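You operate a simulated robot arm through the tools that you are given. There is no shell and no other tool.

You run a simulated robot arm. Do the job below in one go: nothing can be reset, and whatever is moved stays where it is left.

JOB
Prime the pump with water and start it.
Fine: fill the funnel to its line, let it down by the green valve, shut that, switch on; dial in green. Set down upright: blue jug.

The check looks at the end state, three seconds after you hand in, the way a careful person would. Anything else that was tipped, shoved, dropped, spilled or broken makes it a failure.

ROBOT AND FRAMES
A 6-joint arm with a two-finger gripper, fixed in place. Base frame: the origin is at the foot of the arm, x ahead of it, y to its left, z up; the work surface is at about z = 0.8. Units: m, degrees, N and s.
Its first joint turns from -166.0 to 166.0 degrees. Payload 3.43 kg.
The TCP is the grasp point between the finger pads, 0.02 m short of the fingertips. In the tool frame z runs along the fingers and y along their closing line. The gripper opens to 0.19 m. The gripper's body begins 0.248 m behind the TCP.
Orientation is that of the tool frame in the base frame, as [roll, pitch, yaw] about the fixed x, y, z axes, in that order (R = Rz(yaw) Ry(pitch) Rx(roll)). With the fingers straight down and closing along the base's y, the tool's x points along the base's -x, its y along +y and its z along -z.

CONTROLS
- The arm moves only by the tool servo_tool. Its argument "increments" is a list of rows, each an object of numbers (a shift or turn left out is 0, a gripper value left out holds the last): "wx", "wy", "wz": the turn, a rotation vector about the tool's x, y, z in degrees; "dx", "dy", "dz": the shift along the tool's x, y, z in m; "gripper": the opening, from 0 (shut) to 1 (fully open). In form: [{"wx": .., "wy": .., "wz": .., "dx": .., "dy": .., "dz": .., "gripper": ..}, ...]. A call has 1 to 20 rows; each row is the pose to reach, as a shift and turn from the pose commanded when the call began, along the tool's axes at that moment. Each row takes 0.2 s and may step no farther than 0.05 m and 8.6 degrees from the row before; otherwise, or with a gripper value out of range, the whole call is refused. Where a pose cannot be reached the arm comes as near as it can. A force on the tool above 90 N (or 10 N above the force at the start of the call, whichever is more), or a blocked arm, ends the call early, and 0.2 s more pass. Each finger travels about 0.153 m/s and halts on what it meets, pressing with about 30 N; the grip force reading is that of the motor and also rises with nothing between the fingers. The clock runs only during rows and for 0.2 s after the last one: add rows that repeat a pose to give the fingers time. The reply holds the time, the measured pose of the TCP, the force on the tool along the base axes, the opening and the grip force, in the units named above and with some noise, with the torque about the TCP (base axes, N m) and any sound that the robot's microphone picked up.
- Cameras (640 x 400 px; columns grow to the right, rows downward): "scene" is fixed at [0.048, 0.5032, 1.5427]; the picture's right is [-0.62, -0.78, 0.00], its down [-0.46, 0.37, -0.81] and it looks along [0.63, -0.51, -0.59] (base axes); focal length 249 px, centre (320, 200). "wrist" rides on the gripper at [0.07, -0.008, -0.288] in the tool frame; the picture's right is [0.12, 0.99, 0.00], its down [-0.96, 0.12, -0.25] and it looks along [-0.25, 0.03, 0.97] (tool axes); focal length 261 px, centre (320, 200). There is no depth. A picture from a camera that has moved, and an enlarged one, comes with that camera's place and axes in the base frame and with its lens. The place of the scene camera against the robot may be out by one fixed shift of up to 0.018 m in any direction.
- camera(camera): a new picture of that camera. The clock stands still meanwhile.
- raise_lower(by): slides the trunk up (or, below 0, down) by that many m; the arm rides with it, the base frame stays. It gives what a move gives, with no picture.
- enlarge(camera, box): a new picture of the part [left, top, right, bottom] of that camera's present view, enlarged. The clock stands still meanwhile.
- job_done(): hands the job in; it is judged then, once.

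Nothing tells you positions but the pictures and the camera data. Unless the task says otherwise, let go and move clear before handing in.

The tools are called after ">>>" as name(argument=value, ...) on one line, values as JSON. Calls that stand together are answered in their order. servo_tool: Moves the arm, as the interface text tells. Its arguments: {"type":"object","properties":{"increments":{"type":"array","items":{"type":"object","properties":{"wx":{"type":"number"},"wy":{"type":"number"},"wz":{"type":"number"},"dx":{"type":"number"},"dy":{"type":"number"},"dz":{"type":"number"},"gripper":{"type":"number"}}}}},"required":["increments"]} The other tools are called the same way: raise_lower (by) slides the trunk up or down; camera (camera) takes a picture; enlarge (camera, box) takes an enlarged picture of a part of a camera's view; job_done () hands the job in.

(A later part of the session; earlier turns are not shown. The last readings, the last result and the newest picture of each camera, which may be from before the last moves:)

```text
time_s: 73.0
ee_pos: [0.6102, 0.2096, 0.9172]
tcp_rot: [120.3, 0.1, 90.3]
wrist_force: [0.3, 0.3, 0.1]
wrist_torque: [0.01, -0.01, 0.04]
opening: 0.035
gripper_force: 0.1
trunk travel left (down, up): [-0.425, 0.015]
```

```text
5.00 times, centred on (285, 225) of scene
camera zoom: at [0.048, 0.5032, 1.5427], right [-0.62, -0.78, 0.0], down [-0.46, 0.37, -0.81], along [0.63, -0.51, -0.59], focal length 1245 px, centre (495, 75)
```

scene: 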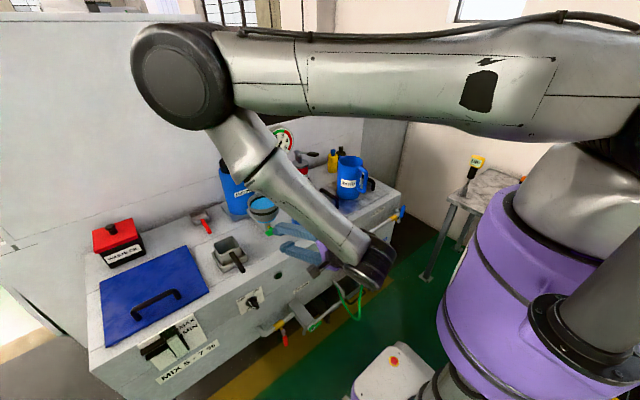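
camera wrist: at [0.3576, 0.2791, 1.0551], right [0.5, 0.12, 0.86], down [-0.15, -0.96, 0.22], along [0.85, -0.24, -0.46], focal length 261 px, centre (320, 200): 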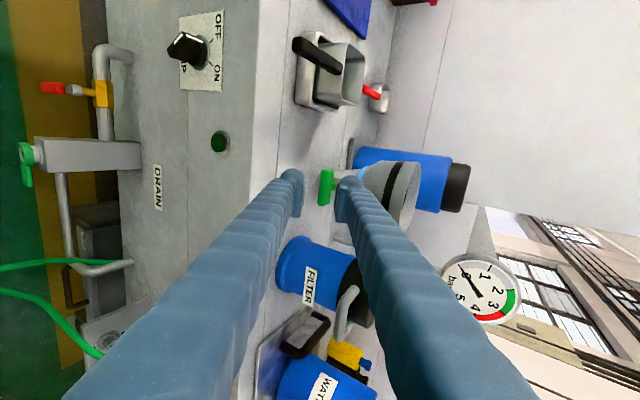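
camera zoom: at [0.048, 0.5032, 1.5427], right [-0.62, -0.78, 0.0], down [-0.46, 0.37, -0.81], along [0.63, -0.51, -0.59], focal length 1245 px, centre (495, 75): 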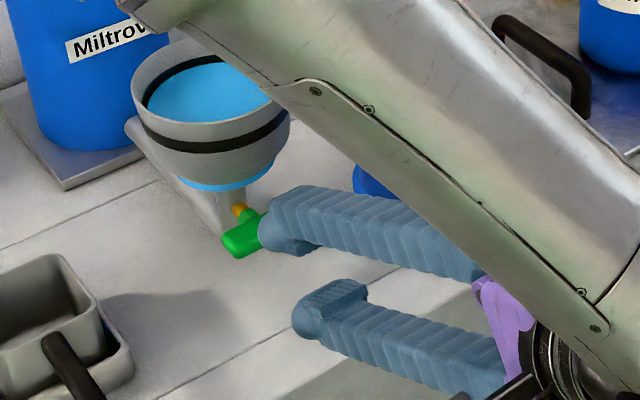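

The tilted pose is reachable and both cameras see the handle; its centre is at about (0.715, 0.197, 0.870). I'll slide the open fingers around it.

>>> servo_tool(increments=[{"dx": -0.0126, "dy": 0.0119, "dz": 0.01}, {"dx": -0.0126, "dy": 0.0119, "dz": 0.035}, {"dx": -0.0126, "dy": 0.0119, "dz": 0.06}, {"dx": -0.0126, "dy": 0.0119, "dz": 0.08}, {"dx": -0.0126, "dy": 0.0119, "dz": 0.092}, {"dx": -0.0126, "dy": 0.0119, "dz": 0.1002}, {"dx": -0.0126, "dy": 0.0119, "dz": 0.1002}])

>>> enlarge(camera="wrist", box=[260, 130, 420, 230])

>>> enlarge(camera="scene", box=[235, 185, 335, 265])

```text
time_s: 74.4
ee_pos: [0.6919, 0.1985, 0.8826]
tcp_rot: [120.3, 0.4, 90.5]
wrist_force: [-50.9, -0.6, 32.6]
wrist_torque: [-0.68, -2.31, -0.58]
opening: 0.038
gripper_force: 2.3
trunk travel left (down, up): [-0.425, 0.015]
stopped in row 7: the force on the tool passed its limit at 96 N (the readings are from after the stop); the commanded pose is now the measured one
```

```text
4.00 times, centred on (340, 180) of wrist
camera zoom: at [0.4389, 0.2674, 1.0191], right [0.5, 0.13, 0.86], down [-0.15, -0.96, 0.23], along [0.85, -0.24, -0.46], focal length 1043 px, centre (240, 280)
```

zoom: 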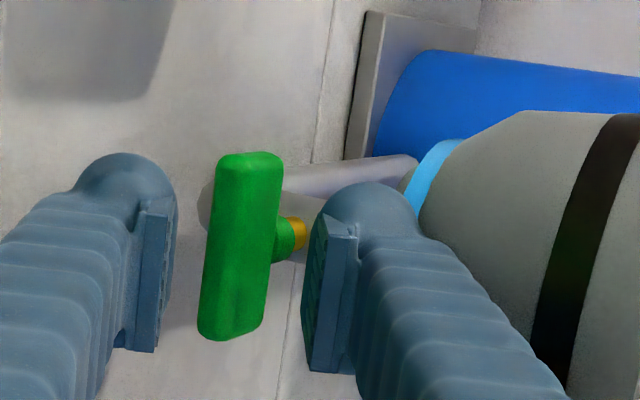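

```text
5.00 times, centred on (285, 225) of scene
camera zoom: at [0.048, 0.5032, 1.5427], right [-0.62, -0.78, 0.0], down [-0.46, 0.37, -0.81], along [0.63, -0.51, -0.59], focal length 1245 px, centre (495, 75)
```

zoom: 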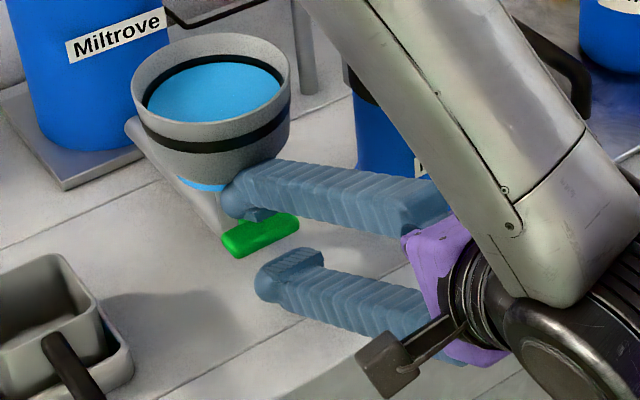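

The upper finger touched the underside of the funnel (the funnel and its water look unmoved). I'll back straight off at once and check.

>>> servo_tool(increments=[{"dz": -0.012}, {"dz": -0.03}, {"dz": -0.045}, {"dz": -0.045}])

>>> enlarge(camera="scene", box=[235, 170, 335, 250])

>>> enlarge(camera="wrist", box=[270, 140, 430, 240])

```text
time_s: 75.4
ee_pos: [0.6582, 0.1978, 0.9001]
tcp_rot: [120.5, 0.2, 90.3]
wrist_force: [1.0, -0.1, -0.6]
wrist_torque: [-0.02, 0.02, 0.02]
opening: 0.0352
gripper_force: 0.1
trunk travel left (down, up): [-0.425, 0.015]
```

```text
5.00 times, centred on (285, 210) of scene
camera zoom: at [0.048, 0.5032, 1.5427], right [-0.62, -0.78, 0.0], down [-0.46, 0.37, -0.81], along [0.63, -0.51, -0.59], focal length 1245 px, centre (495, 150)
```

zoom: 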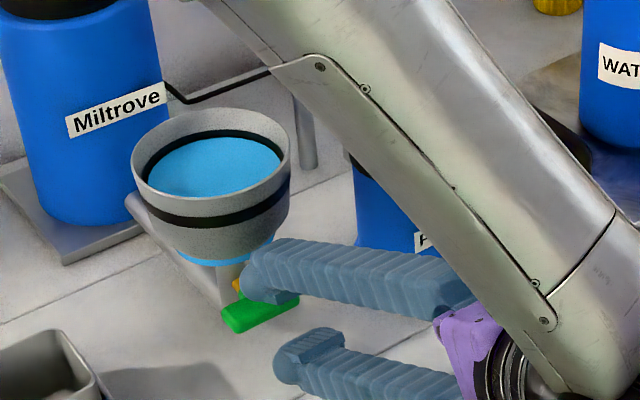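

```text
4.00 times, centred on (350, 190) of wrist
camera zoom: at [0.4069, 0.2675, 1.0379], right [0.5, 0.13, 0.85], down [-0.15, -0.96, 0.23], along [0.85, -0.24, -0.47], focal length 1043 px, centre (200, 240)
```

zoom: 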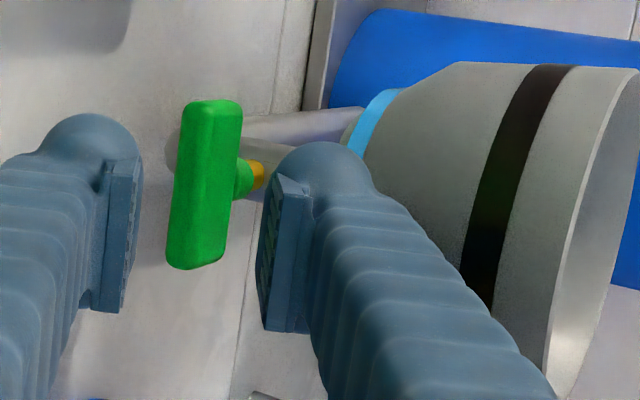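

Nothing was moved. I'll use a smaller tilt (about 15°) and a narrower opening so the upper finger stays well below the funnel.

>>> servo_tool(increments=[{"wx": -4, "dx": -0.0002, "dy": -0.0042, "dz": -0.0021, "gripper": 0.126}, {"wx": -8, "dx": -0.0004, "dy": -0.0084, "dz": -0.0042}, {"wx": -12, "dx": -0.0006, "dy": -0.0126, "dz": -0.0062}, {"wx": -15.4, "dx": -0.0008, "dy": -0.0168, "dz": -0.0083}, {"wx": -15.4, "dx": -0.0008, "dy": -0.0168, "dz": -0.0083}])

>>> enlarge(camera="wrist", box=[270, 120, 430, 220])

>>> enlarge(camera="scene", box=[235, 170, 335, 250])

```text
time_s: 76.6
ee_pos: [0.645, 0.1987, 0.8892]
tcp_rot: [105.1, 0.2, 90.4]
wrist_force: [-0.2, 0.2, 0.0]
wrist_torque: [-0.01, 0.02, -0.04]
opening: 0.0237
gripper_force: 0.1
trunk travel left (down, up): [-0.425, 0.015]
```

```text
4.00 times, centred on (350, 170) of wrist
camera zoom: at [0.3646, 0.2664, 0.9571], right [0.26, 0.12, 0.96], down [-0.2, -0.96, 0.18], along [0.94, -0.24, -0.22], focal length 1043 px, centre (200, 320)
```

zoom: 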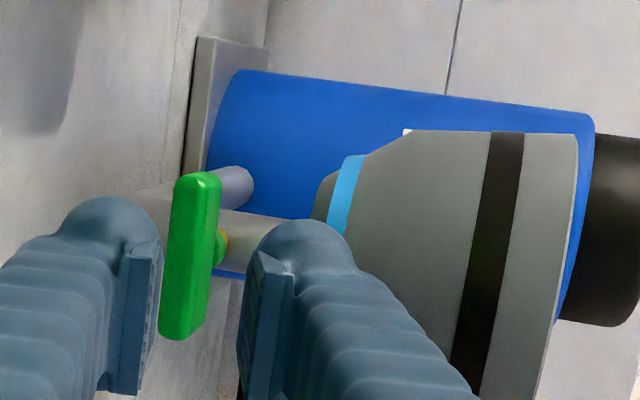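

```text
5.00 times, centred on (285, 210) of scene
camera zoom: at [0.048, 0.5032, 1.5427], right [-0.62, -0.78, 0.0], down [-0.46, 0.37, -0.81], along [0.63, -0.51, -0.59], focal length 1245 px, centre (495, 150)
```

zoom: 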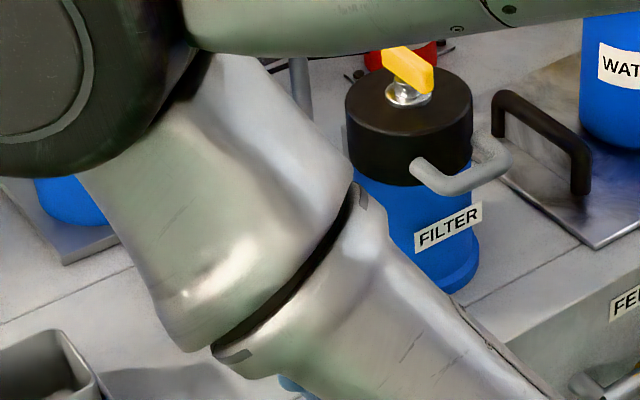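

Tilt 15° is reachable. I'll advance slowly, first most of the way.

>>> servo_tool(increments=[{"dx": -0.0017, "dy": -0.0008, "dz": 0.015}, {"dx": -0.0017, "dy": -0.0008, "dz": 0.03}, {"dx": -0.0017, "dy": -0.0008, "dz": 0.04}, {"dx": -0.0017, "dy": -0.0008, "dz": 0.046}, {"dx": -0.0017, "dy": -0.0008, "dz": 0.046}])

>>> enlarge(camera="wrist", box=[270, 120, 430, 220])

```text
time_s: 77.8
ee_pos: [0.6866, 0.1962, 0.88]
tcp_rot: [105.1, 0.2, 90.4]
wrist_force: [-1.3, 0.2, -0.5]
wrist_torque: [0.0, 0.01, 0.02]
opening: 0.0239
gripper_force: 0.0
trunk travel left (down, up): [-0.425, 0.015]
```

```text
4.00 times, centred on (350, 170) of wrist
camera zoom: at [0.4072, 0.2642, 0.9457], right [0.26, 0.12, 0.96], down [-0.2, -0.96, 0.18], along [0.94, -0.24, -0.22], focal length 1043 px, centre (200, 320)
```

zoom: 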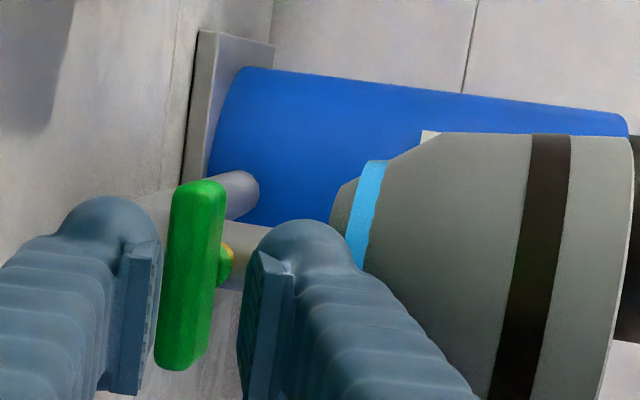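

The bar sits slightly below the middle of the gap, so I'll shift down 4 mm and then slide the last 1.5 cm over it.

>>> servo_tool(increments=[{"dy": -0.0042}, {"dy": -0.0042}, {"dy": -0.0042, "dz": 0.005}, {"dy": -0.0042, "dz": 0.01}, {"dy": -0.0042, "dz": 0.0155}, {"dy": -0.0042, "dz": 0.0155}])

>>> enlarge(camera="wrist", box=[270, 120, 430, 220])

```text
time_s: 79.2
ee_pos: [0.7018, 0.1976, 0.8694]
tcp_rot: [105.1, 0.1, 90.3]
wrist_force: [-0.8, 0.5, 0.8]
wrist_torque: [-0.01, 0.0, 0.0]
opening: 0.024
gripper_force: 0.1
trunk travel left (down, up): [-0.425, 0.015]
```

```text
4.00 times, centred on (350, 170) of wrist
camera zoom: at [0.4222, 0.2653, 0.936], right [0.26, 0.12, 0.96], down [-0.2, -0.96, 0.18], along [0.94, -0.24, -0.22], focal length 1043 px, centre (200, 320)
```

zoom: 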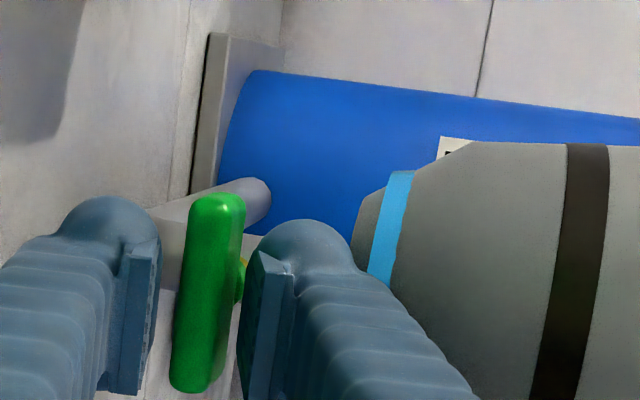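

The bar is between the pads with no contact force. I'll close on it.

>>> servo_tool(increments=[{"gripper": 0.1}, {"gripper": 0.06}, {"gripper": 0.03}, {"gripper": 0.03}])

>>> enlarge(camera="wrist", box=[270, 120, 430, 220])

```text
time_s: 80.2
ee_pos: [0.7014, 0.1967, 0.8703]
tcp_rot: [105.0, 0.2, 90.4]
wrist_force: [3.3, 0.1, 4.9]
wrist_torque: [0.06, -0.52, -0.06]
opening: 0.0134
gripper_force: 44.8
trunk travel left (down, up): [-0.425, 0.015]
```

```text
4.00 times, centred on (350, 170) of wrist
camera zoom: at [0.4223, 0.2653, 0.9363], right [0.26, 0.12, 0.96], down [-0.2, -0.96, 0.18], along [0.94, -0.24, -0.22], focal length 1043 px, centre (200, 320)
```

zoom: 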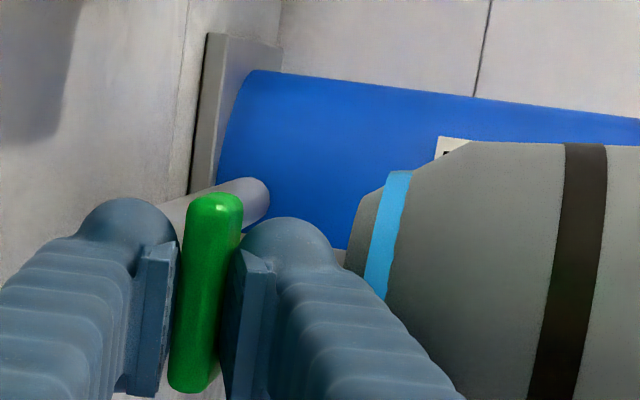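

The handle is gripped (13 mm, opening reading right). I'll try turning a little one way and read the torque.

>>> servo_tool(increments=[{"wz": -3}, {"wz": -6}, {"wz": -9}, {"wz": -12}, {"wz": -12}])

>>> enlarge(camera="wrist", box=[270, 120, 430, 220])

```text
time_s: 81.4
ee_pos: [0.7008, 0.1955, 0.8715]
tcp_rot: [105.4, 11.8, 93.6]
wrist_force: [5.2, 6.9, 16.8]
wrist_torque: [0.05, -0.58, 0.1]
opening: 0.0134
gripper_force: 45.4
trunk travel left (down, up): [-0.425, 0.015]
```

```text
4.00 times, centred on (350, 170) of wrist
camera zoom: at [0.4179, 0.2615, 0.9224], right [0.24, 0.33, 0.91], down [-0.15, -0.92, 0.37], along [0.96, -0.23, -0.17], focal length 1043 px, centre (200, 320)
```

zoom: 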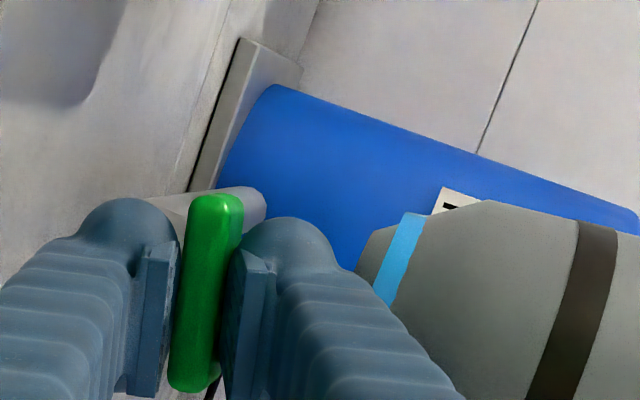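

The handle turned 12° with almost no torque, so this is a free direction. I'll continue in stages, easing the small side force.

>>> servo_tool(increments=[{"wz": -5, "dx": -0.0002, "dy": 0.0011}, {"wz": -10, "dx": -0.0002, "dy": 0.0011}, {"wz": -15, "dx": -0.0002, "dy": 0.0011}, {"wz": -20, "dx": -0.0002, "dy": 0.0011}, {"wz": -20, "dx": -0.0002, "dy": 0.0011}])

>>> camera(camera="wrist")

>>> camera(camera="scene")

```text
time_s: 82.6
ee_pos: [0.6999, 0.1962, 0.8714]
tcp_rot: [107.6, 31.0, 99.6]
wrist_force: [3.1, 8.2, 16.1]
wrist_torque: [0.06, -0.52, 0.21]
opening: 0.0128
gripper_force: 45.1
trunk travel left (down, up): [-0.425, 0.015]
```

```text
taken
camera wrist: at [0.412, 0.2496, 0.9032], right [0.2, 0.63, 0.75], down [-0.08, -0.75, 0.65], along [0.98, -0.19, -0.1], focal length 261 px, centre (320, 200)
```

wrist: 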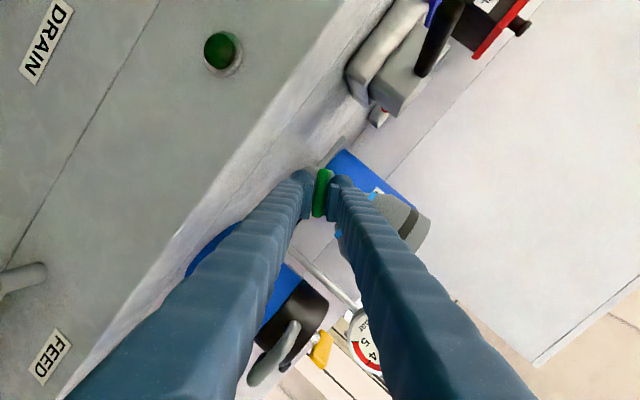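

```text
taken
```

scene: 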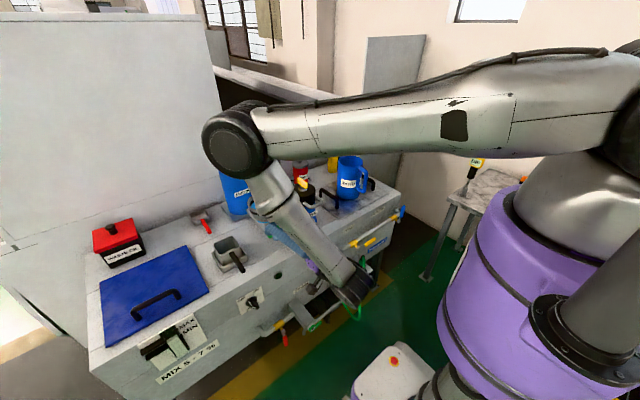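

>>> servo_tool(increments=[{"wz": -5, "dx": -0.0002, "dy": 0.0016}, {"wz": -10, "dx": -0.0002, "dy": 0.0016}, {"wz": -15, "dx": -0.0002, "dy": 0.0016}, {"wz": -20, "dx": -0.0002, "dy": 0.0016}, {"wz": -25, "dx": -0.0002, "dy": 0.0016}, {"wz": -28, "dx": -0.0002, "dy": 0.0016}, {"wz": -28, "dx": -0.0002, "dy": 0.0016}])

>>> camera(camera="wrist")

>>> enlarge(camera="scene", box=[235, 170, 335, 250])

```text
time_s: 84.2
ee_pos: [0.7011, 0.1978, 0.8729]
tcp_rot: [118.3, 57.0, 114.9]
wrist_force: [-2.7, 19.8, 15.4]
wrist_torque: [0.14, -0.02, 0.45]
opening: 0.0124
gripper_force: 45.0
trunk travel left (down, up): [-0.425, 0.015]
```

```text
taken
camera wrist: at [0.4065, 0.2231, 0.8841], right [0.09, 0.92, 0.38], down [0.0, -0.38, 0.93], along [1.0, -0.09, -0.03], focal length 261 px, centre (320, 200)
```

wrist: 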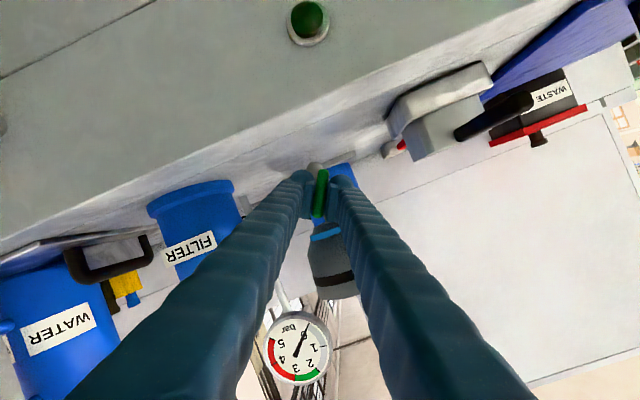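

```text
5.00 times, centred on (285, 210) of scene
camera zoom: at [0.048, 0.5032, 1.5427], right [-0.62, -0.78, 0.0], down [-0.46, 0.37, -0.81], along [0.63, -0.51, -0.59], focal length 1245 px, centre (495, 150)
```

zoom: 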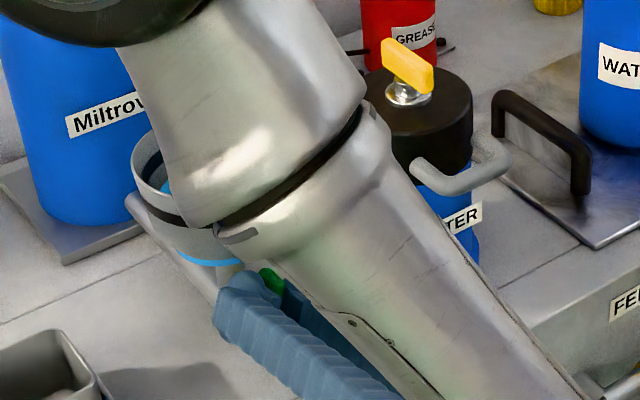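

>>> servo_tool(increments=[{"wz": -5, "dy": 0.0018}, {"wz": -10, "dy": 0.0018}, {"wz": -15, "dy": 0.0018}, {"wz": -20, "dy": 0.0018}, {"wz": -25, "dy": 0.0018}, {"wz": -28, "dy": 0.0018}, {"wz": -28, "dy": 0.0018}])

>>> camera(camera="wrist")

>>> enlarge(camera="scene", box=[235, 170, 335, 250])

```text
time_s: 85.8
ee_pos: [0.7022, 0.2001, 0.8729]
tcp_rot: [173.6, 74.8, 173.7]
wrist_force: [-11.0, 12.5, 1.2]
wrist_torque: [0.09, -0.06, 0.1]
opening: 0.0119
gripper_force: 45.0
trunk travel left (down, up): [-0.425, 0.015]
```

```text
taken
camera wrist: at [0.4062, 0.1913, 0.8798], right [-0.03, 1.0, -0.09], down [0.01, 0.09, 1.0], along [1.0, 0.03, -0.01], focal length 261 px, centre (320, 200)
```

wrist: 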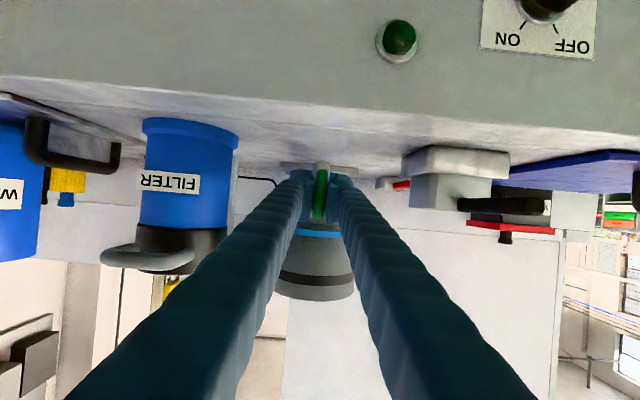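

```text
5.00 times, centred on (285, 210) of scene
camera zoom: at [0.048, 0.5032, 1.5427], right [-0.62, -0.78, 0.0], down [-0.46, 0.37, -0.81], along [0.63, -0.51, -0.59], focal length 1245 px, centre (495, 150)
```

zoom: 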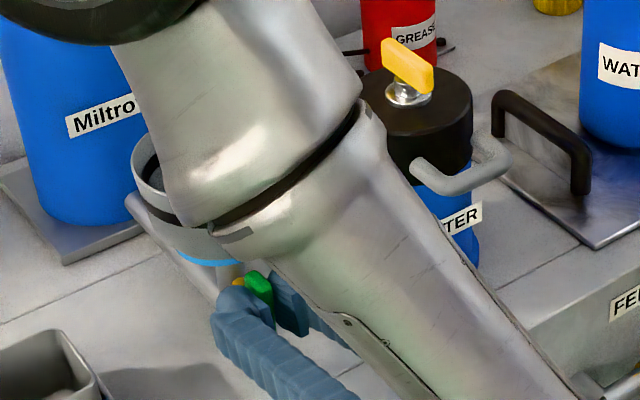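

The handle is now upright (open). I'll check the visible strip of the funnel, then wait while it drains.

>>> servo_tool(increments=[{"dx": 0}, {"dx": 0}, {"dx": 0}, {"dx": 0}, {"dx": 0}, {"dx": 0}, {"dx": 0}, {"dx": 0}, {"dx": 0}, {"dx": 0}])

>>> enlarge(camera="scene", box=[255, 190, 290, 235])

>>> enlarge(camera="wrist", box=[260, 140, 380, 310])

```text
time_s: 88.0
ee_pos: [0.7029, 0.1998, 0.8727]
tcp_rot: [173.5, 74.8, 173.6]
wrist_force: [-18.4, 11.4, -8.8]
wrist_torque: [0.06, 0.17, 0.1]
opening: 0.0121
gripper_force: 44.7
trunk travel left (down, up): [-0.425, 0.015]
```

```text
8.89 times, centred on (272, 212) of scene
camera zoom: at [0.048, 0.5032, 1.5427], right [-0.62, -0.78, 0.0], down [-0.46, 0.37, -0.81], along [0.63, -0.51, -0.59], focal length 2213 px, centre (742, 89)
```

zoom: 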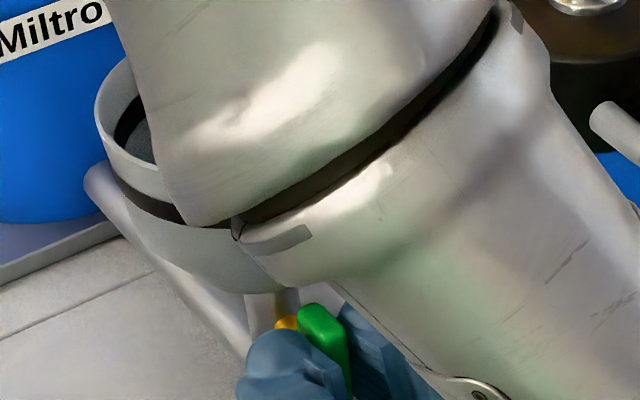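

```text
2.35 times, centred on (320, 225) of wrist
camera zoom: at [0.4064, 0.1913, 0.8797], right [-0.03, 1.0, -0.09], down [0.01, 0.09, 1.0], along [1.0, 0.03, -0.01], focal length 613 px, centre (320, 141)
```

zoom: 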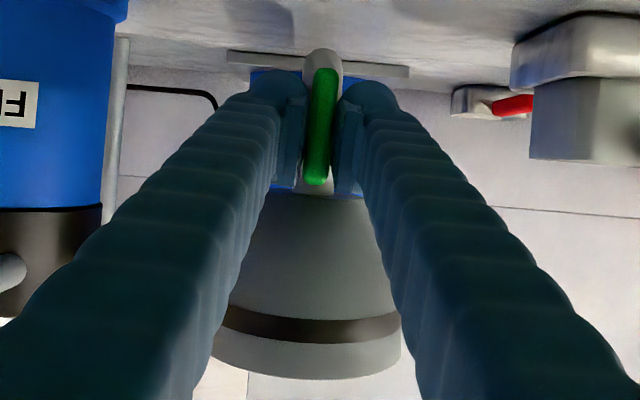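

The blue ring under the bowl is gone in both views, so the funnel has drained. I'll turn the handle back to the shut position.

>>> servo_tool(increments=[{"wz": 5, "dx": 0.0001, "dy": -0.0002, "dz": -0.0003}, {"wz": 10, "dx": 0.0002, "dy": -0.0004, "dz": -0.0006}, {"wz": 15, "dx": 0.0003, "dy": -0.0006, "dz": -0.0009}, {"wz": 20, "dx": 0.0004, "dy": -0.0008, "dz": -0.0011}, {"wz": 25, "dx": 0.0005, "dy": -0.001, "dz": -0.0011}, {"wz": 30, "dx": 0.0006, "dy": -0.0012, "dz": -0.0011}, {"wz": 35, "dx": 0.0007, "dy": -0.0014, "dz": -0.0011}, {"wz": 40, "dx": 0.0009, "dy": -0.0016, "dz": -0.0011}, {"wz": 45, "dx": 0.001, "dy": -0.0018, "dz": -0.0011}, {"wz": 50, "dx": 0.0011, "dy": -0.002, "dz": -0.0011}, {"wz": 55, "dx": 0.0012, "dy": -0.0022, "dz": -0.0011}, {"wz": 60, "dx": 0.0013, "dy": -0.0024, "dz": -0.0011}, {"wz": 65, "dx": 0.0014, "dy": -0.0026, "dz": -0.0011}, {"wz": 70, "dx": 0.0015, "dy": -0.0028, "dz": -0.0011}, {"wz": 75, "dx": 0.0016, "dy": -0.003, "dz": -0.0011}, {"wz": 80, "dx": 0.0017, "dy": -0.003, "dz": -0.0011}, {"wz": 84, "dx": 0.0018, "dy": -0.003, "dz": -0.0011}, {"wz": 84, "dx": 0.0018, "dy": -0.003, "dz": -0.0011}])

>>> enlarge(camera="wrist", box=[270, 120, 430, 220])

>>> enlarge(camera="scene", box=[235, 170, 335, 250])

```text
time_s: 91.8
ee_pos: [0.7, 0.1948, 0.8716]
tcp_rot: [105.2, 3.9, 91.4]
wrist_force: [0.5, 7.6, -2.2]
wrist_torque: [0.05, -0.45, 0.0]
opening: 0.0134
gripper_force: 45.2
trunk travel left (down, up): [-0.425, 0.015]
```

```text
4.00 times, centred on (350, 170) of wrist
camera zoom: at [0.4198, 0.2631, 0.9325], right [0.26, 0.19, 0.95], down [-0.18, -0.95, 0.24], along [0.95, -0.24, -0.21], focal length 1043 px, centre (200, 320)
```

zoom: 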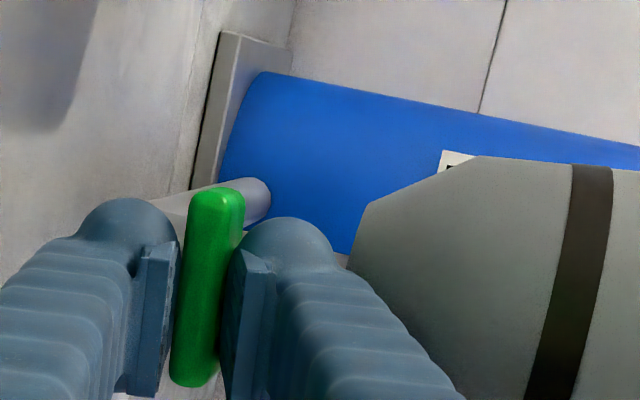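

```text
5.00 times, centred on (285, 210) of scene
camera zoom: at [0.048, 0.5032, 1.5427], right [-0.62, -0.78, 0.0], down [-0.46, 0.37, -0.81], along [0.63, -0.51, -0.59], focal length 1245 px, centre (495, 150)
```

zoom: 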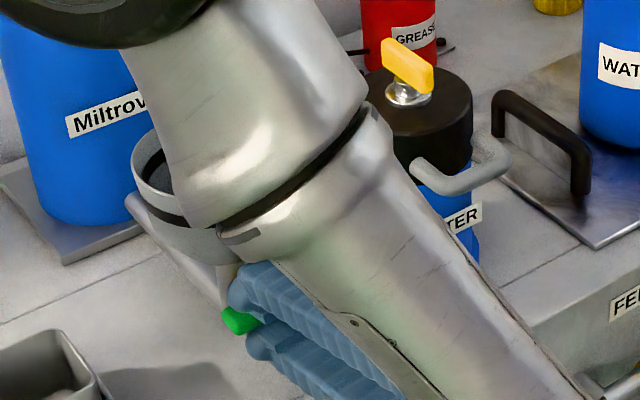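

The bowl's underside shows no water, and the handle is 4° short of its start. I'll turn the last few degrees gently against its shut position.

>>> servo_tool(increments=[{"wz": 1.5}, {"wz": 3}, {"wz": 4.5}, {"wz": 5.5}, {"wz": 5.5}])

>>> enlarge(camera="wrist", box=[270, 120, 430, 220])

```text
time_s: 93.0
ee_pos: [0.7008, 0.1947, 0.8699]
tcp_rot: [105.1, -1.2, 90.0]
wrist_force: [-2.2, 7.0, -9.9]
wrist_torque: [-0.92, -0.35, 0.19]
opening: 0.0136
gripper_force: 44.9
trunk travel left (down, up): [-0.425, 0.015]
```

```text
4.00 times, centred on (350, 170) of wrist
camera zoom: at [0.4214, 0.2639, 0.9388], right [0.26, 0.1, 0.96], down [-0.21, -0.97, 0.16], along [0.94, -0.24, -0.23], focal length 1043 px, centre (200, 320)
```

zoom: 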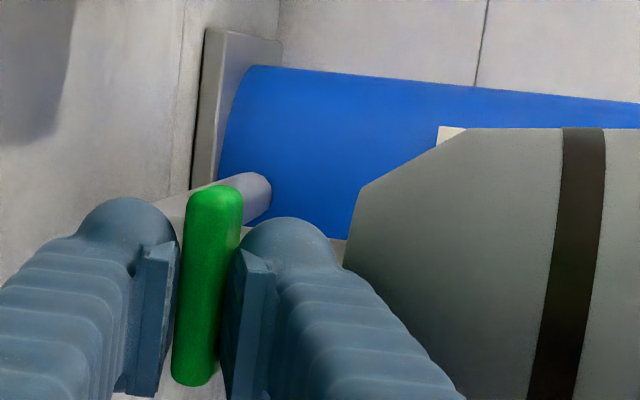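

A torque of about 0.9 N m shows it is against the shut stop. I'll ease off, open the fingers a little and back out along the tool axis.

>>> servo_tool(increments=[{"wz": -1.2}, {"wz": -1.2, "gripper": 0.1}, {"wz": -1.2, "gripper": 0.13}, {"wz": -1.2, "gripper": 0.13}, {"wz": -1.2, "dz": -0.01, "gripper": 0.13}, {"wz": -1.2, "dz": -0.03}, {"wz": -1.2, "dz": -0.06}, {"wz": -1.2, "dz": -0.09}, {"wz": -1.2, "dz": -0.11}, {"wz": -1.2, "dz": -0.11}])

>>> camera(camera="wrist")

>>> camera(camera="scene")

```text
time_s: 95.2
ee_pos: [0.5935, 0.195, 0.9014]
tcp_rot: [105.1, -0.1, 90.3]
wrist_force: [0.0, 0.3, -0.3]
wrist_torque: [-0.04, -0.01, -0.02]
opening: 0.0245
gripper_force: 0.0
trunk travel left (down, up): [-0.425, 0.015]
```

```text
taken
camera wrist: at [0.3132, 0.2636, 0.9679], right [0.26, 0.12, 0.96], down [-0.2, -0.96, 0.17], along [0.94, -0.24, -0.22], focal length 261 px, centre (320, 200)
```

wrist: 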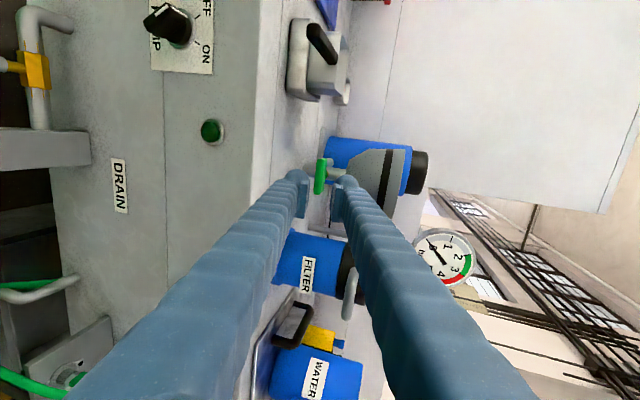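

```text
taken
```

scene: 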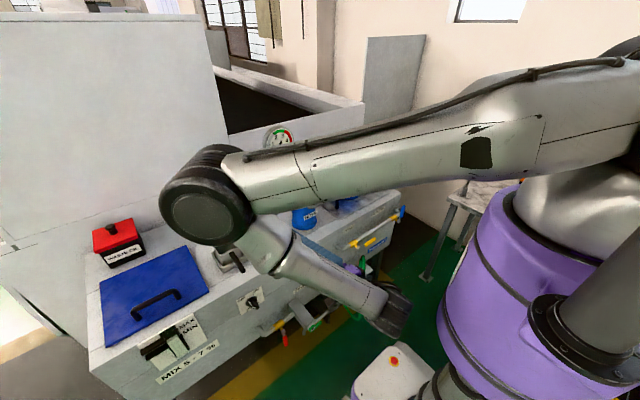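

>>> enlarge(camera="wrist", box=[130, 0, 230, 80])

>>> enlarge(camera="wrist", box=[290, 130, 450, 230])

>>> enlarge(camera="scene", box=[225, 270, 305, 320])

```text
5.00 times, centred on (180, 40) of wrist
camera zoom: at [0.3132, 0.2636, 0.9679], right [0.26, 0.12, 0.96], down [-0.2, -0.96, 0.17], along [0.94, -0.24, -0.22], focal length 1303 px, centre (1020, 1000)
```

zoom: 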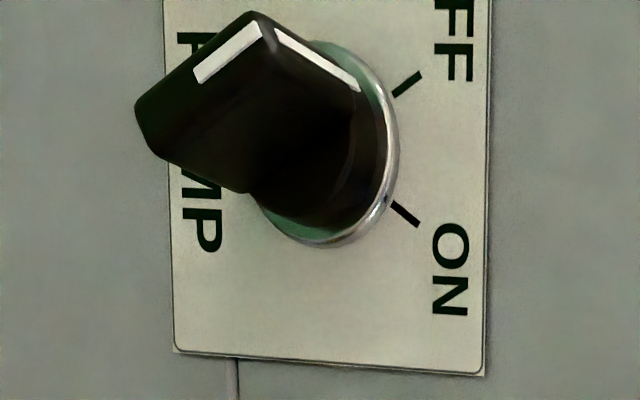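

```text
4.00 times, centred on (370, 180) of wrist
camera zoom: at [0.3132, 0.2636, 0.9679], right [0.26, 0.12, 0.96], down [-0.2, -0.96, 0.17], along [0.94, -0.24, -0.22], focal length 1043 px, centre (120, 280)
```

zoom: 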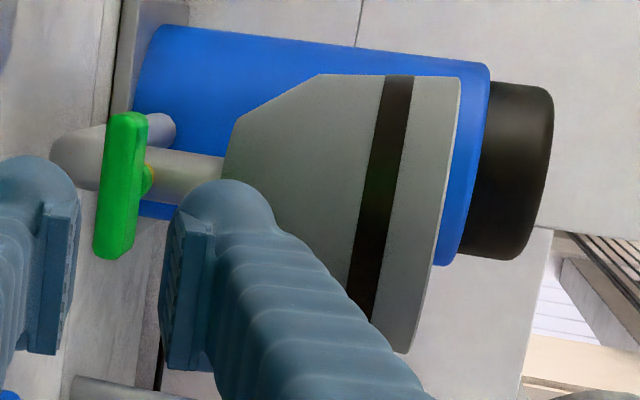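

```text
8.00 times, centred on (265, 295) of scene
camera zoom: at [0.048, 0.5032, 1.5427], right [-0.62, -0.78, 0.0], down [-0.46, 0.37, -0.81], along [0.63, -0.51, -0.59], focal length 1992 px, centre (760, -560)
```

zoom: 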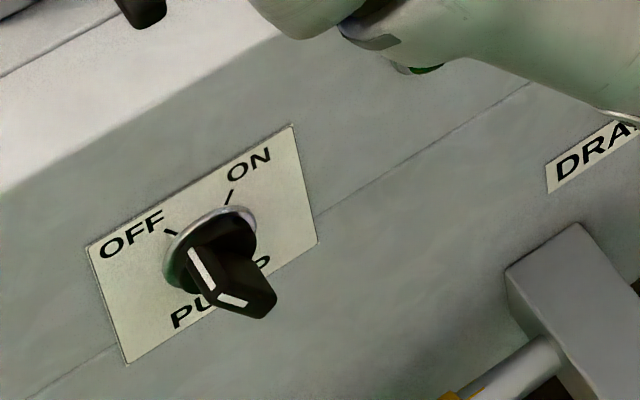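

The green handle lies crosswise again and the bowl is empty. Next the PUMP switch: its knob is centred at about (y 0.366, z 0.693), protruding to x about 0.58, pointer on OFF (leaning about 30° to the left). I'll back away, level the tool and go there.

>>> servo_tool(increments=[{"dz": -0.02, "dy": -0.01, "dx": 0.0}, {"dz": -0.04, "dy": -0.02, "dx": 0.01, "wx": -3}, {"dz": -0.06, "dy": -0.035, "dx": 0.025, "wx": -7}, {"dz": -0.077, "dy": -0.055, "dx": 0.04, "wx": -11}, {"dz": -0.077, "dy": -0.074, "dx": 0.055, "wx": -15.1}, {"dz": -0.077, "dy": -0.074, "dx": 0.055, "wx": -15.1}])

>>> camera(camera="wrist")

>>> camera(camera="scene")

```text
time_s: 96.6
ee_pos: [0.5012, 0.2478, 0.8486]
tcp_rot: [90.0, -0.1, 90.2]
wrist_force: [1.1, 0.2, -0.2]
wrist_torque: [-0.02, 0.02, 0.0]
opening: 0.0248
gripper_force: 0.0
trunk travel left (down, up): [-0.425, 0.015]
```

```text
taken
camera wrist: at [0.2134, 0.3168, 0.8396], right [0.0, 0.12, 0.99], down [-0.24, -0.96, 0.11], along [0.97, -0.24, 0.03], focal length 261 px, centre (320, 200)
```

wrist: 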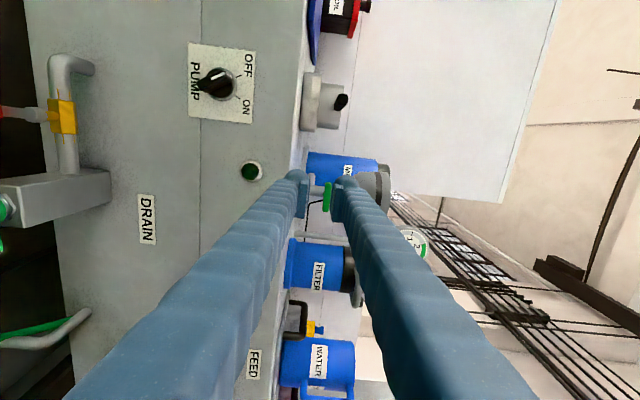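

```text
taken
```

scene: 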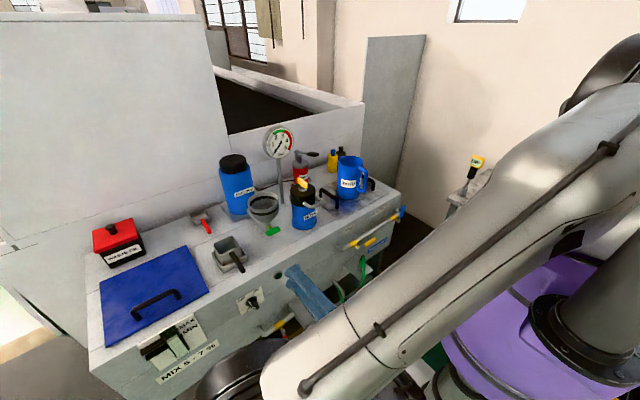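

>>> enlarge(camera="wrist", box=[180, 35, 270, 130])

>>> enlarge(camera="scene", box=[235, 180, 315, 250])

>>> enlarge(camera="scene", box=[255, 120, 305, 160])

```text
4.21 times, centred on (225, 82) of wrist
camera zoom: at [0.2134, 0.3168, 0.8396], right [0.0, 0.12, 0.99], down [-0.24, -0.96, 0.11], along [0.97, -0.24, 0.03], focal length 1098 px, centre (720, 695)
```

zoom: 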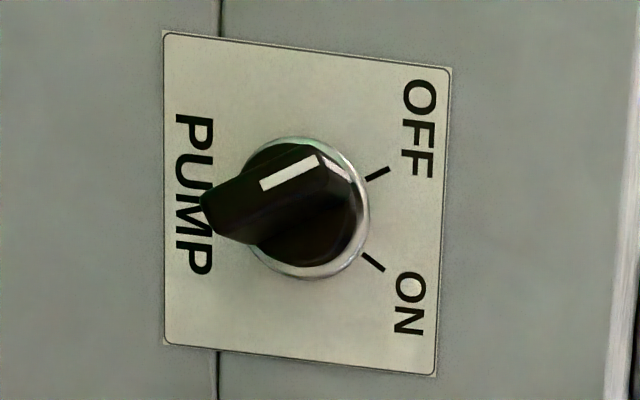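

```text
5.71 times, centred on (275, 215) of scene
camera zoom: at [0.048, 0.5032, 1.5427], right [-0.62, -0.78, 0.0], down [-0.46, 0.37, -0.81], along [0.63, -0.51, -0.59], focal length 1422 px, centre (577, 114)
```

zoom: 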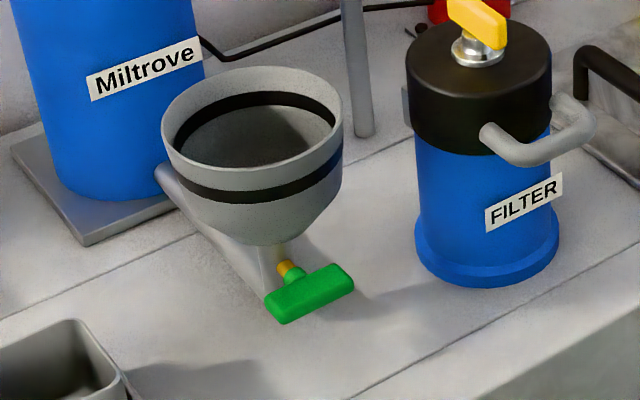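

```text
10.00 times, centred on (280, 140) of scene
camera zoom: at [0.048, 0.5032, 1.5427], right [-0.62, -0.78, 0.0], down [-0.46, 0.37, -0.81], along [0.63, -0.51, -0.59], focal length 2489 px, centre (720, 800)
```

zoom: 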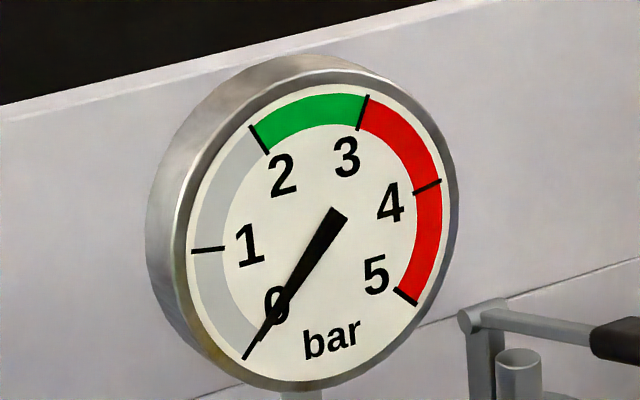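

The funnel is empty, its valve shut, and the dial reads 0. I'll go in front of the knob, turning the fingers to match the knob's bar (leaning 30° to the left).

>>> servo_tool(increments=[{"wz": -7.5, "dx": 0.0074, "dy": -0.0097, "gripper": 0.2}, {"wz": -15, "dx": 0.0148, "dy": -0.0195}, {"wz": -22.5, "dx": 0.0222, "dy": -0.0292}, {"wz": -30, "dx": 0.0296, "dy": -0.0389}, {"wz": -37.5, "dx": 0.0369, "dy": -0.0486}, {"wz": -45, "dx": 0.0443, "dy": -0.0584}, {"wz": -52.5, "dx": 0.0517, "dy": -0.0681}, {"wz": -60, "dx": 0.0591, "dy": -0.0778}, {"wz": -67.5, "dx": 0.0665, "dy": -0.0875}, {"wz": -75, "dx": 0.0739, "dy": -0.0973}, {"wz": -82.5, "dx": 0.0813, "dy": -0.107}, {"wz": -90, "dx": 0.0887, "dy": -0.1167}, {"wz": -97.5, "dx": 0.096, "dy": -0.1264}, {"wz": -105, "dx": 0.1034, "dy": -0.1362}, {"wz": -112.5, "dx": 0.1108, "dy": -0.1459}, {"wz": -120, "dx": 0.1182, "dy": -0.1556}, {"wz": -120, "dx": 0.1182, "dy": -0.1556}])

>>> camera(camera="wrist")

>>> camera(camera="scene")

```text
time_s: 100.2
ee_pos: [0.4985, 0.3743, 0.7185]
tcp_rot: [-90.5, 60.0, -90.1]
wrist_force: [0.8, 0.4, -0.8]
wrist_torque: [0.0, 0.02, 0.02]
opening: 0.0381
gripper_force: 0.0
out of reach, approached as far as the arm can: row 13, 14, 15, 16, 17
trunk travel left (down, up): [-0.425, 0.015]
```

```text
taken
camera wrist: at [0.2117, 0.3316, 0.6626], right [-0.01, 0.8, -0.6], down [-0.25, 0.58, 0.78], along [0.97, 0.15, 0.19], focal length 261 px, centre (320, 200)
```

wrist: 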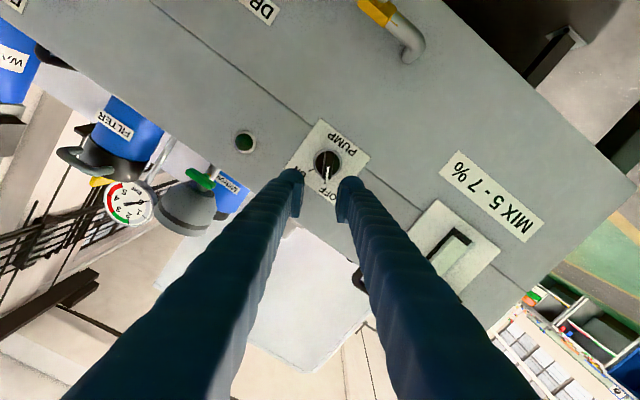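

```text
taken
```

scene: 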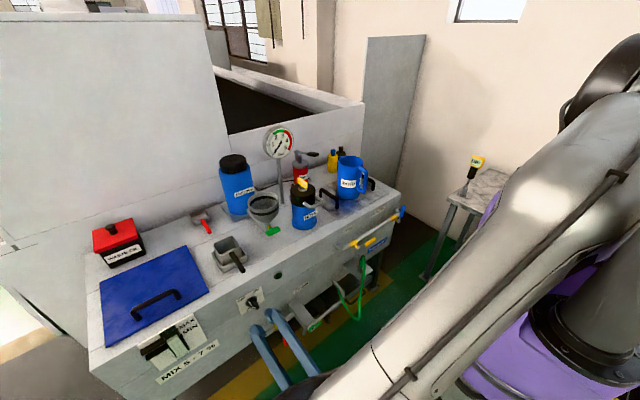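

The arm is just at its lower reach here, so I'll lower the trunk a little (the fingers are well in front of the panel).

>>> raise_lower(by=-0.06)

>>> camera(camera="wrist")

```text
time_s: 101.2
ee_pos: [0.498, 0.3763, 0.6583]
tcp_rot: [-90.4, 60.2, -90.1]
wrist_force: [0.3, 0.0, 0.5]
wrist_torque: [-0.02, 0.03, 0.0]
opening: 0.0382
gripper_force: 0.0
trunk travel left (down, up): [-0.365, 0.075]
```

```text
taken
camera wrist: at [0.2117, 0.3317, 0.6028], right [-0.01, 0.8, -0.6], down [-0.25, 0.58, 0.78], along [0.97, 0.15, 0.19], focal length 261 px, centre (320, 200)
```

wrist: 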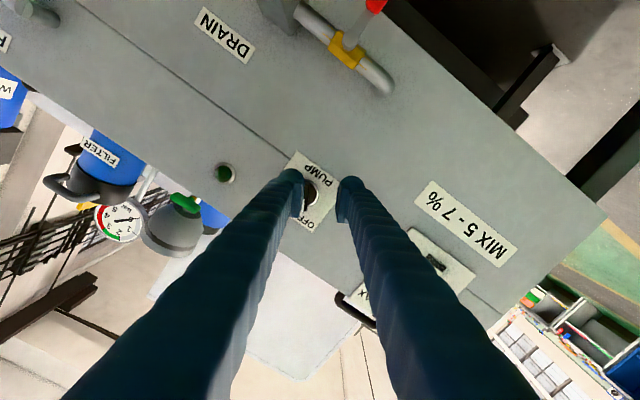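

>>> servo_tool(increments=[{"dx": -0.0125, "dy": -0.0131}, {"dx": -0.0249, "dy": -0.0263}, {"dx": -0.0249, "dy": -0.0263}])

>>> enlarge(camera="wrist", box=[260, 110, 380, 220])

>>> enlarge(camera="scene", box=[215, 260, 325, 340])

```text
time_s: 102.0
ee_pos: [0.4968, 0.3654, 0.6947]
tcp_rot: [-90.5, 60.1, -90.1]
wrist_force: [-0.8, 0.2, 0.2]
wrist_torque: [-0.01, -0.01, 0.02]
opening: 0.038
gripper_force: 0.1
trunk travel left (down, up): [-0.365, 0.075]
```

```text
3.64 times, centred on (320, 165) of wrist
camera zoom: at [0.2103, 0.3215, 0.6385], right [-0.01, 0.8, -0.6], down [-0.25, 0.58, 0.78], along [0.97, 0.15, 0.19], focal length 948 px, centre (320, 327)
```

zoom: 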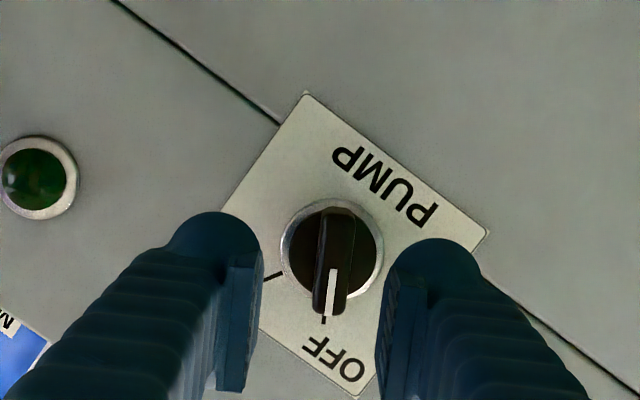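

```text
5.00 times, centred on (270, 300) of scene
camera zoom: at [0.048, 0.5032, 1.5427], right [-0.62, -0.78, 0.0], down [-0.46, 0.37, -0.81], along [0.63, -0.51, -0.59], focal length 1245 px, centre (570, -300)
```

zoom: 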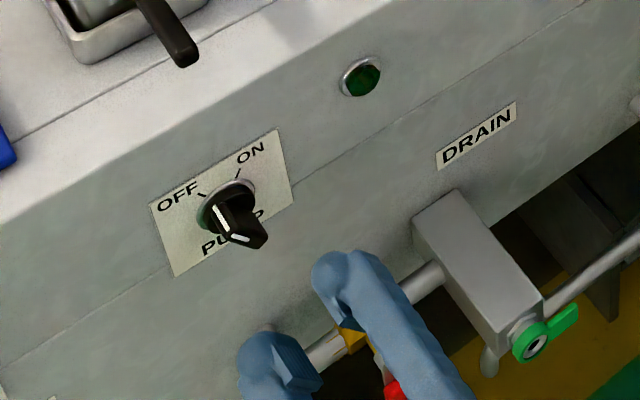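

The knob's bar is lined up between the fingers (a few mm off). I'll correct by 3 mm and move in so the fingertips overlap the bar without touching the panel.

>>> servo_tool(increments=[{"dx": 0.002, "dy": 0.003, "dz": 0.015}, {"dx": 0.002, "dy": 0.003, "dz": 0.035}, {"dx": 0.002, "dy": 0.003, "dz": 0.055}, {"dx": 0.002, "dy": 0.003, "dz": 0.068}, {"dx": 0.002, "dy": 0.003, "dz": 0.076}, {"dx": 0.002, "dy": 0.003, "dz": 0.076}])

>>> enlarge(camera="wrist", box=[260, 110, 380, 220])

>>> enlarge(camera="scene", box=[215, 260, 325, 340])

```text
time_s: 103.4
ee_pos: [0.5751, 0.3676, 0.6908]
tcp_rot: [-90.5, 60.1, -90.2]
wrist_force: [0.2, -0.3, -0.2]
wrist_torque: [0.01, -0.02, 0.01]
opening: 0.0381
gripper_force: 0.0
trunk travel left (down, up): [-0.365, 0.075]
```

```text
3.64 times, centred on (320, 165) of wrist
camera zoom: at [0.2878, 0.3234, 0.6345], right [-0.01, 0.8, -0.6], down [-0.25, 0.58, 0.78], along [0.97, 0.15, 0.19], focal length 948 px, centre (320, 327)
```

zoom: 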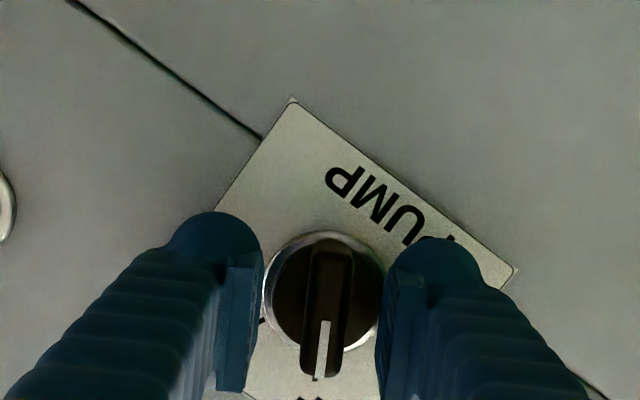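

```text
5.00 times, centred on (270, 300) of scene
camera zoom: at [0.048, 0.5032, 1.5427], right [-0.62, -0.78, 0.0], down [-0.46, 0.37, -0.81], along [0.63, -0.51, -0.59], focal length 1245 px, centre (570, -300)
```

zoom: 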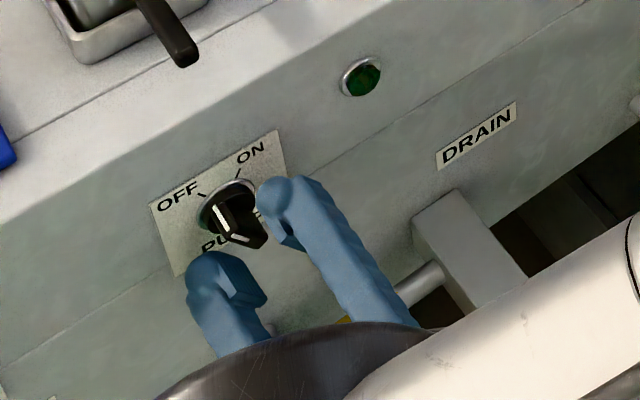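

The bar is between the fingertips with no contact yet. I'll close on it.

>>> servo_tool(increments=[{"gripper": 0.15}, {"gripper": 0.1}, {"gripper": 0.06}, {"gripper": 0.03}, {"gripper": 0.03}])

>>> enlarge(camera="wrist", box=[260, 110, 380, 220])

>>> enlarge(camera="scene", box=[215, 260, 325, 340])

```text
time_s: 104.6
ee_pos: [0.5752, 0.3685, 0.6892]
tcp_rot: [-90.6, 60.1, -90.2]
wrist_force: [0.0, 19.1, -13.9]
wrist_torque: [-0.01, 0.19, 0.14]
opening: 0.013
gripper_force: 45.4
trunk travel left (down, up): [-0.365, 0.075]
```

```text
3.64 times, centred on (320, 165) of wrist
camera zoom: at [0.2878, 0.3246, 0.6338], right [-0.01, 0.8, -0.6], down [-0.25, 0.58, 0.78], along [0.97, 0.15, 0.19], focal length 948 px, centre (320, 327)
```

zoom: 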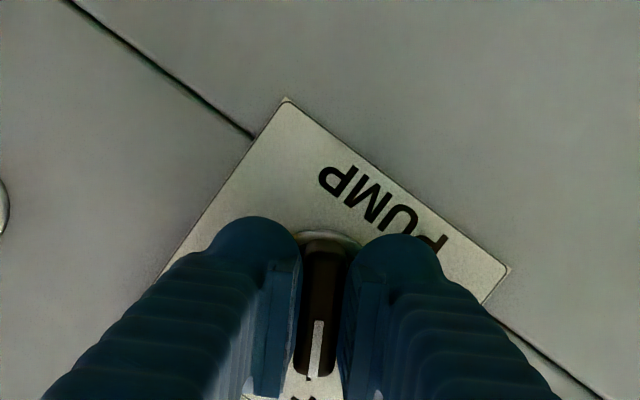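

```text
5.00 times, centred on (270, 300) of scene
camera zoom: at [0.048, 0.5032, 1.5427], right [-0.62, -0.78, 0.0], down [-0.46, 0.37, -0.81], along [0.63, -0.51, -0.59], focal length 1245 px, centre (570, -300)
```

zoom: 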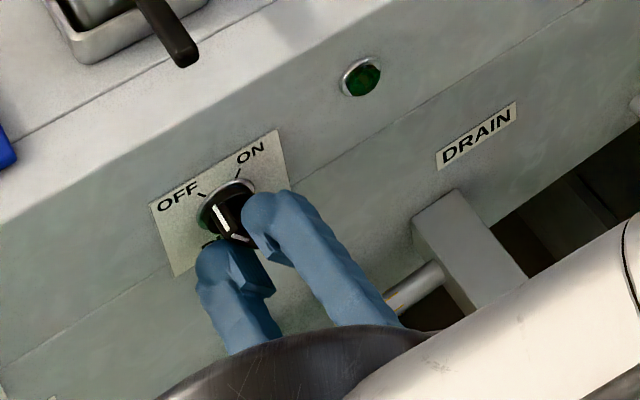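

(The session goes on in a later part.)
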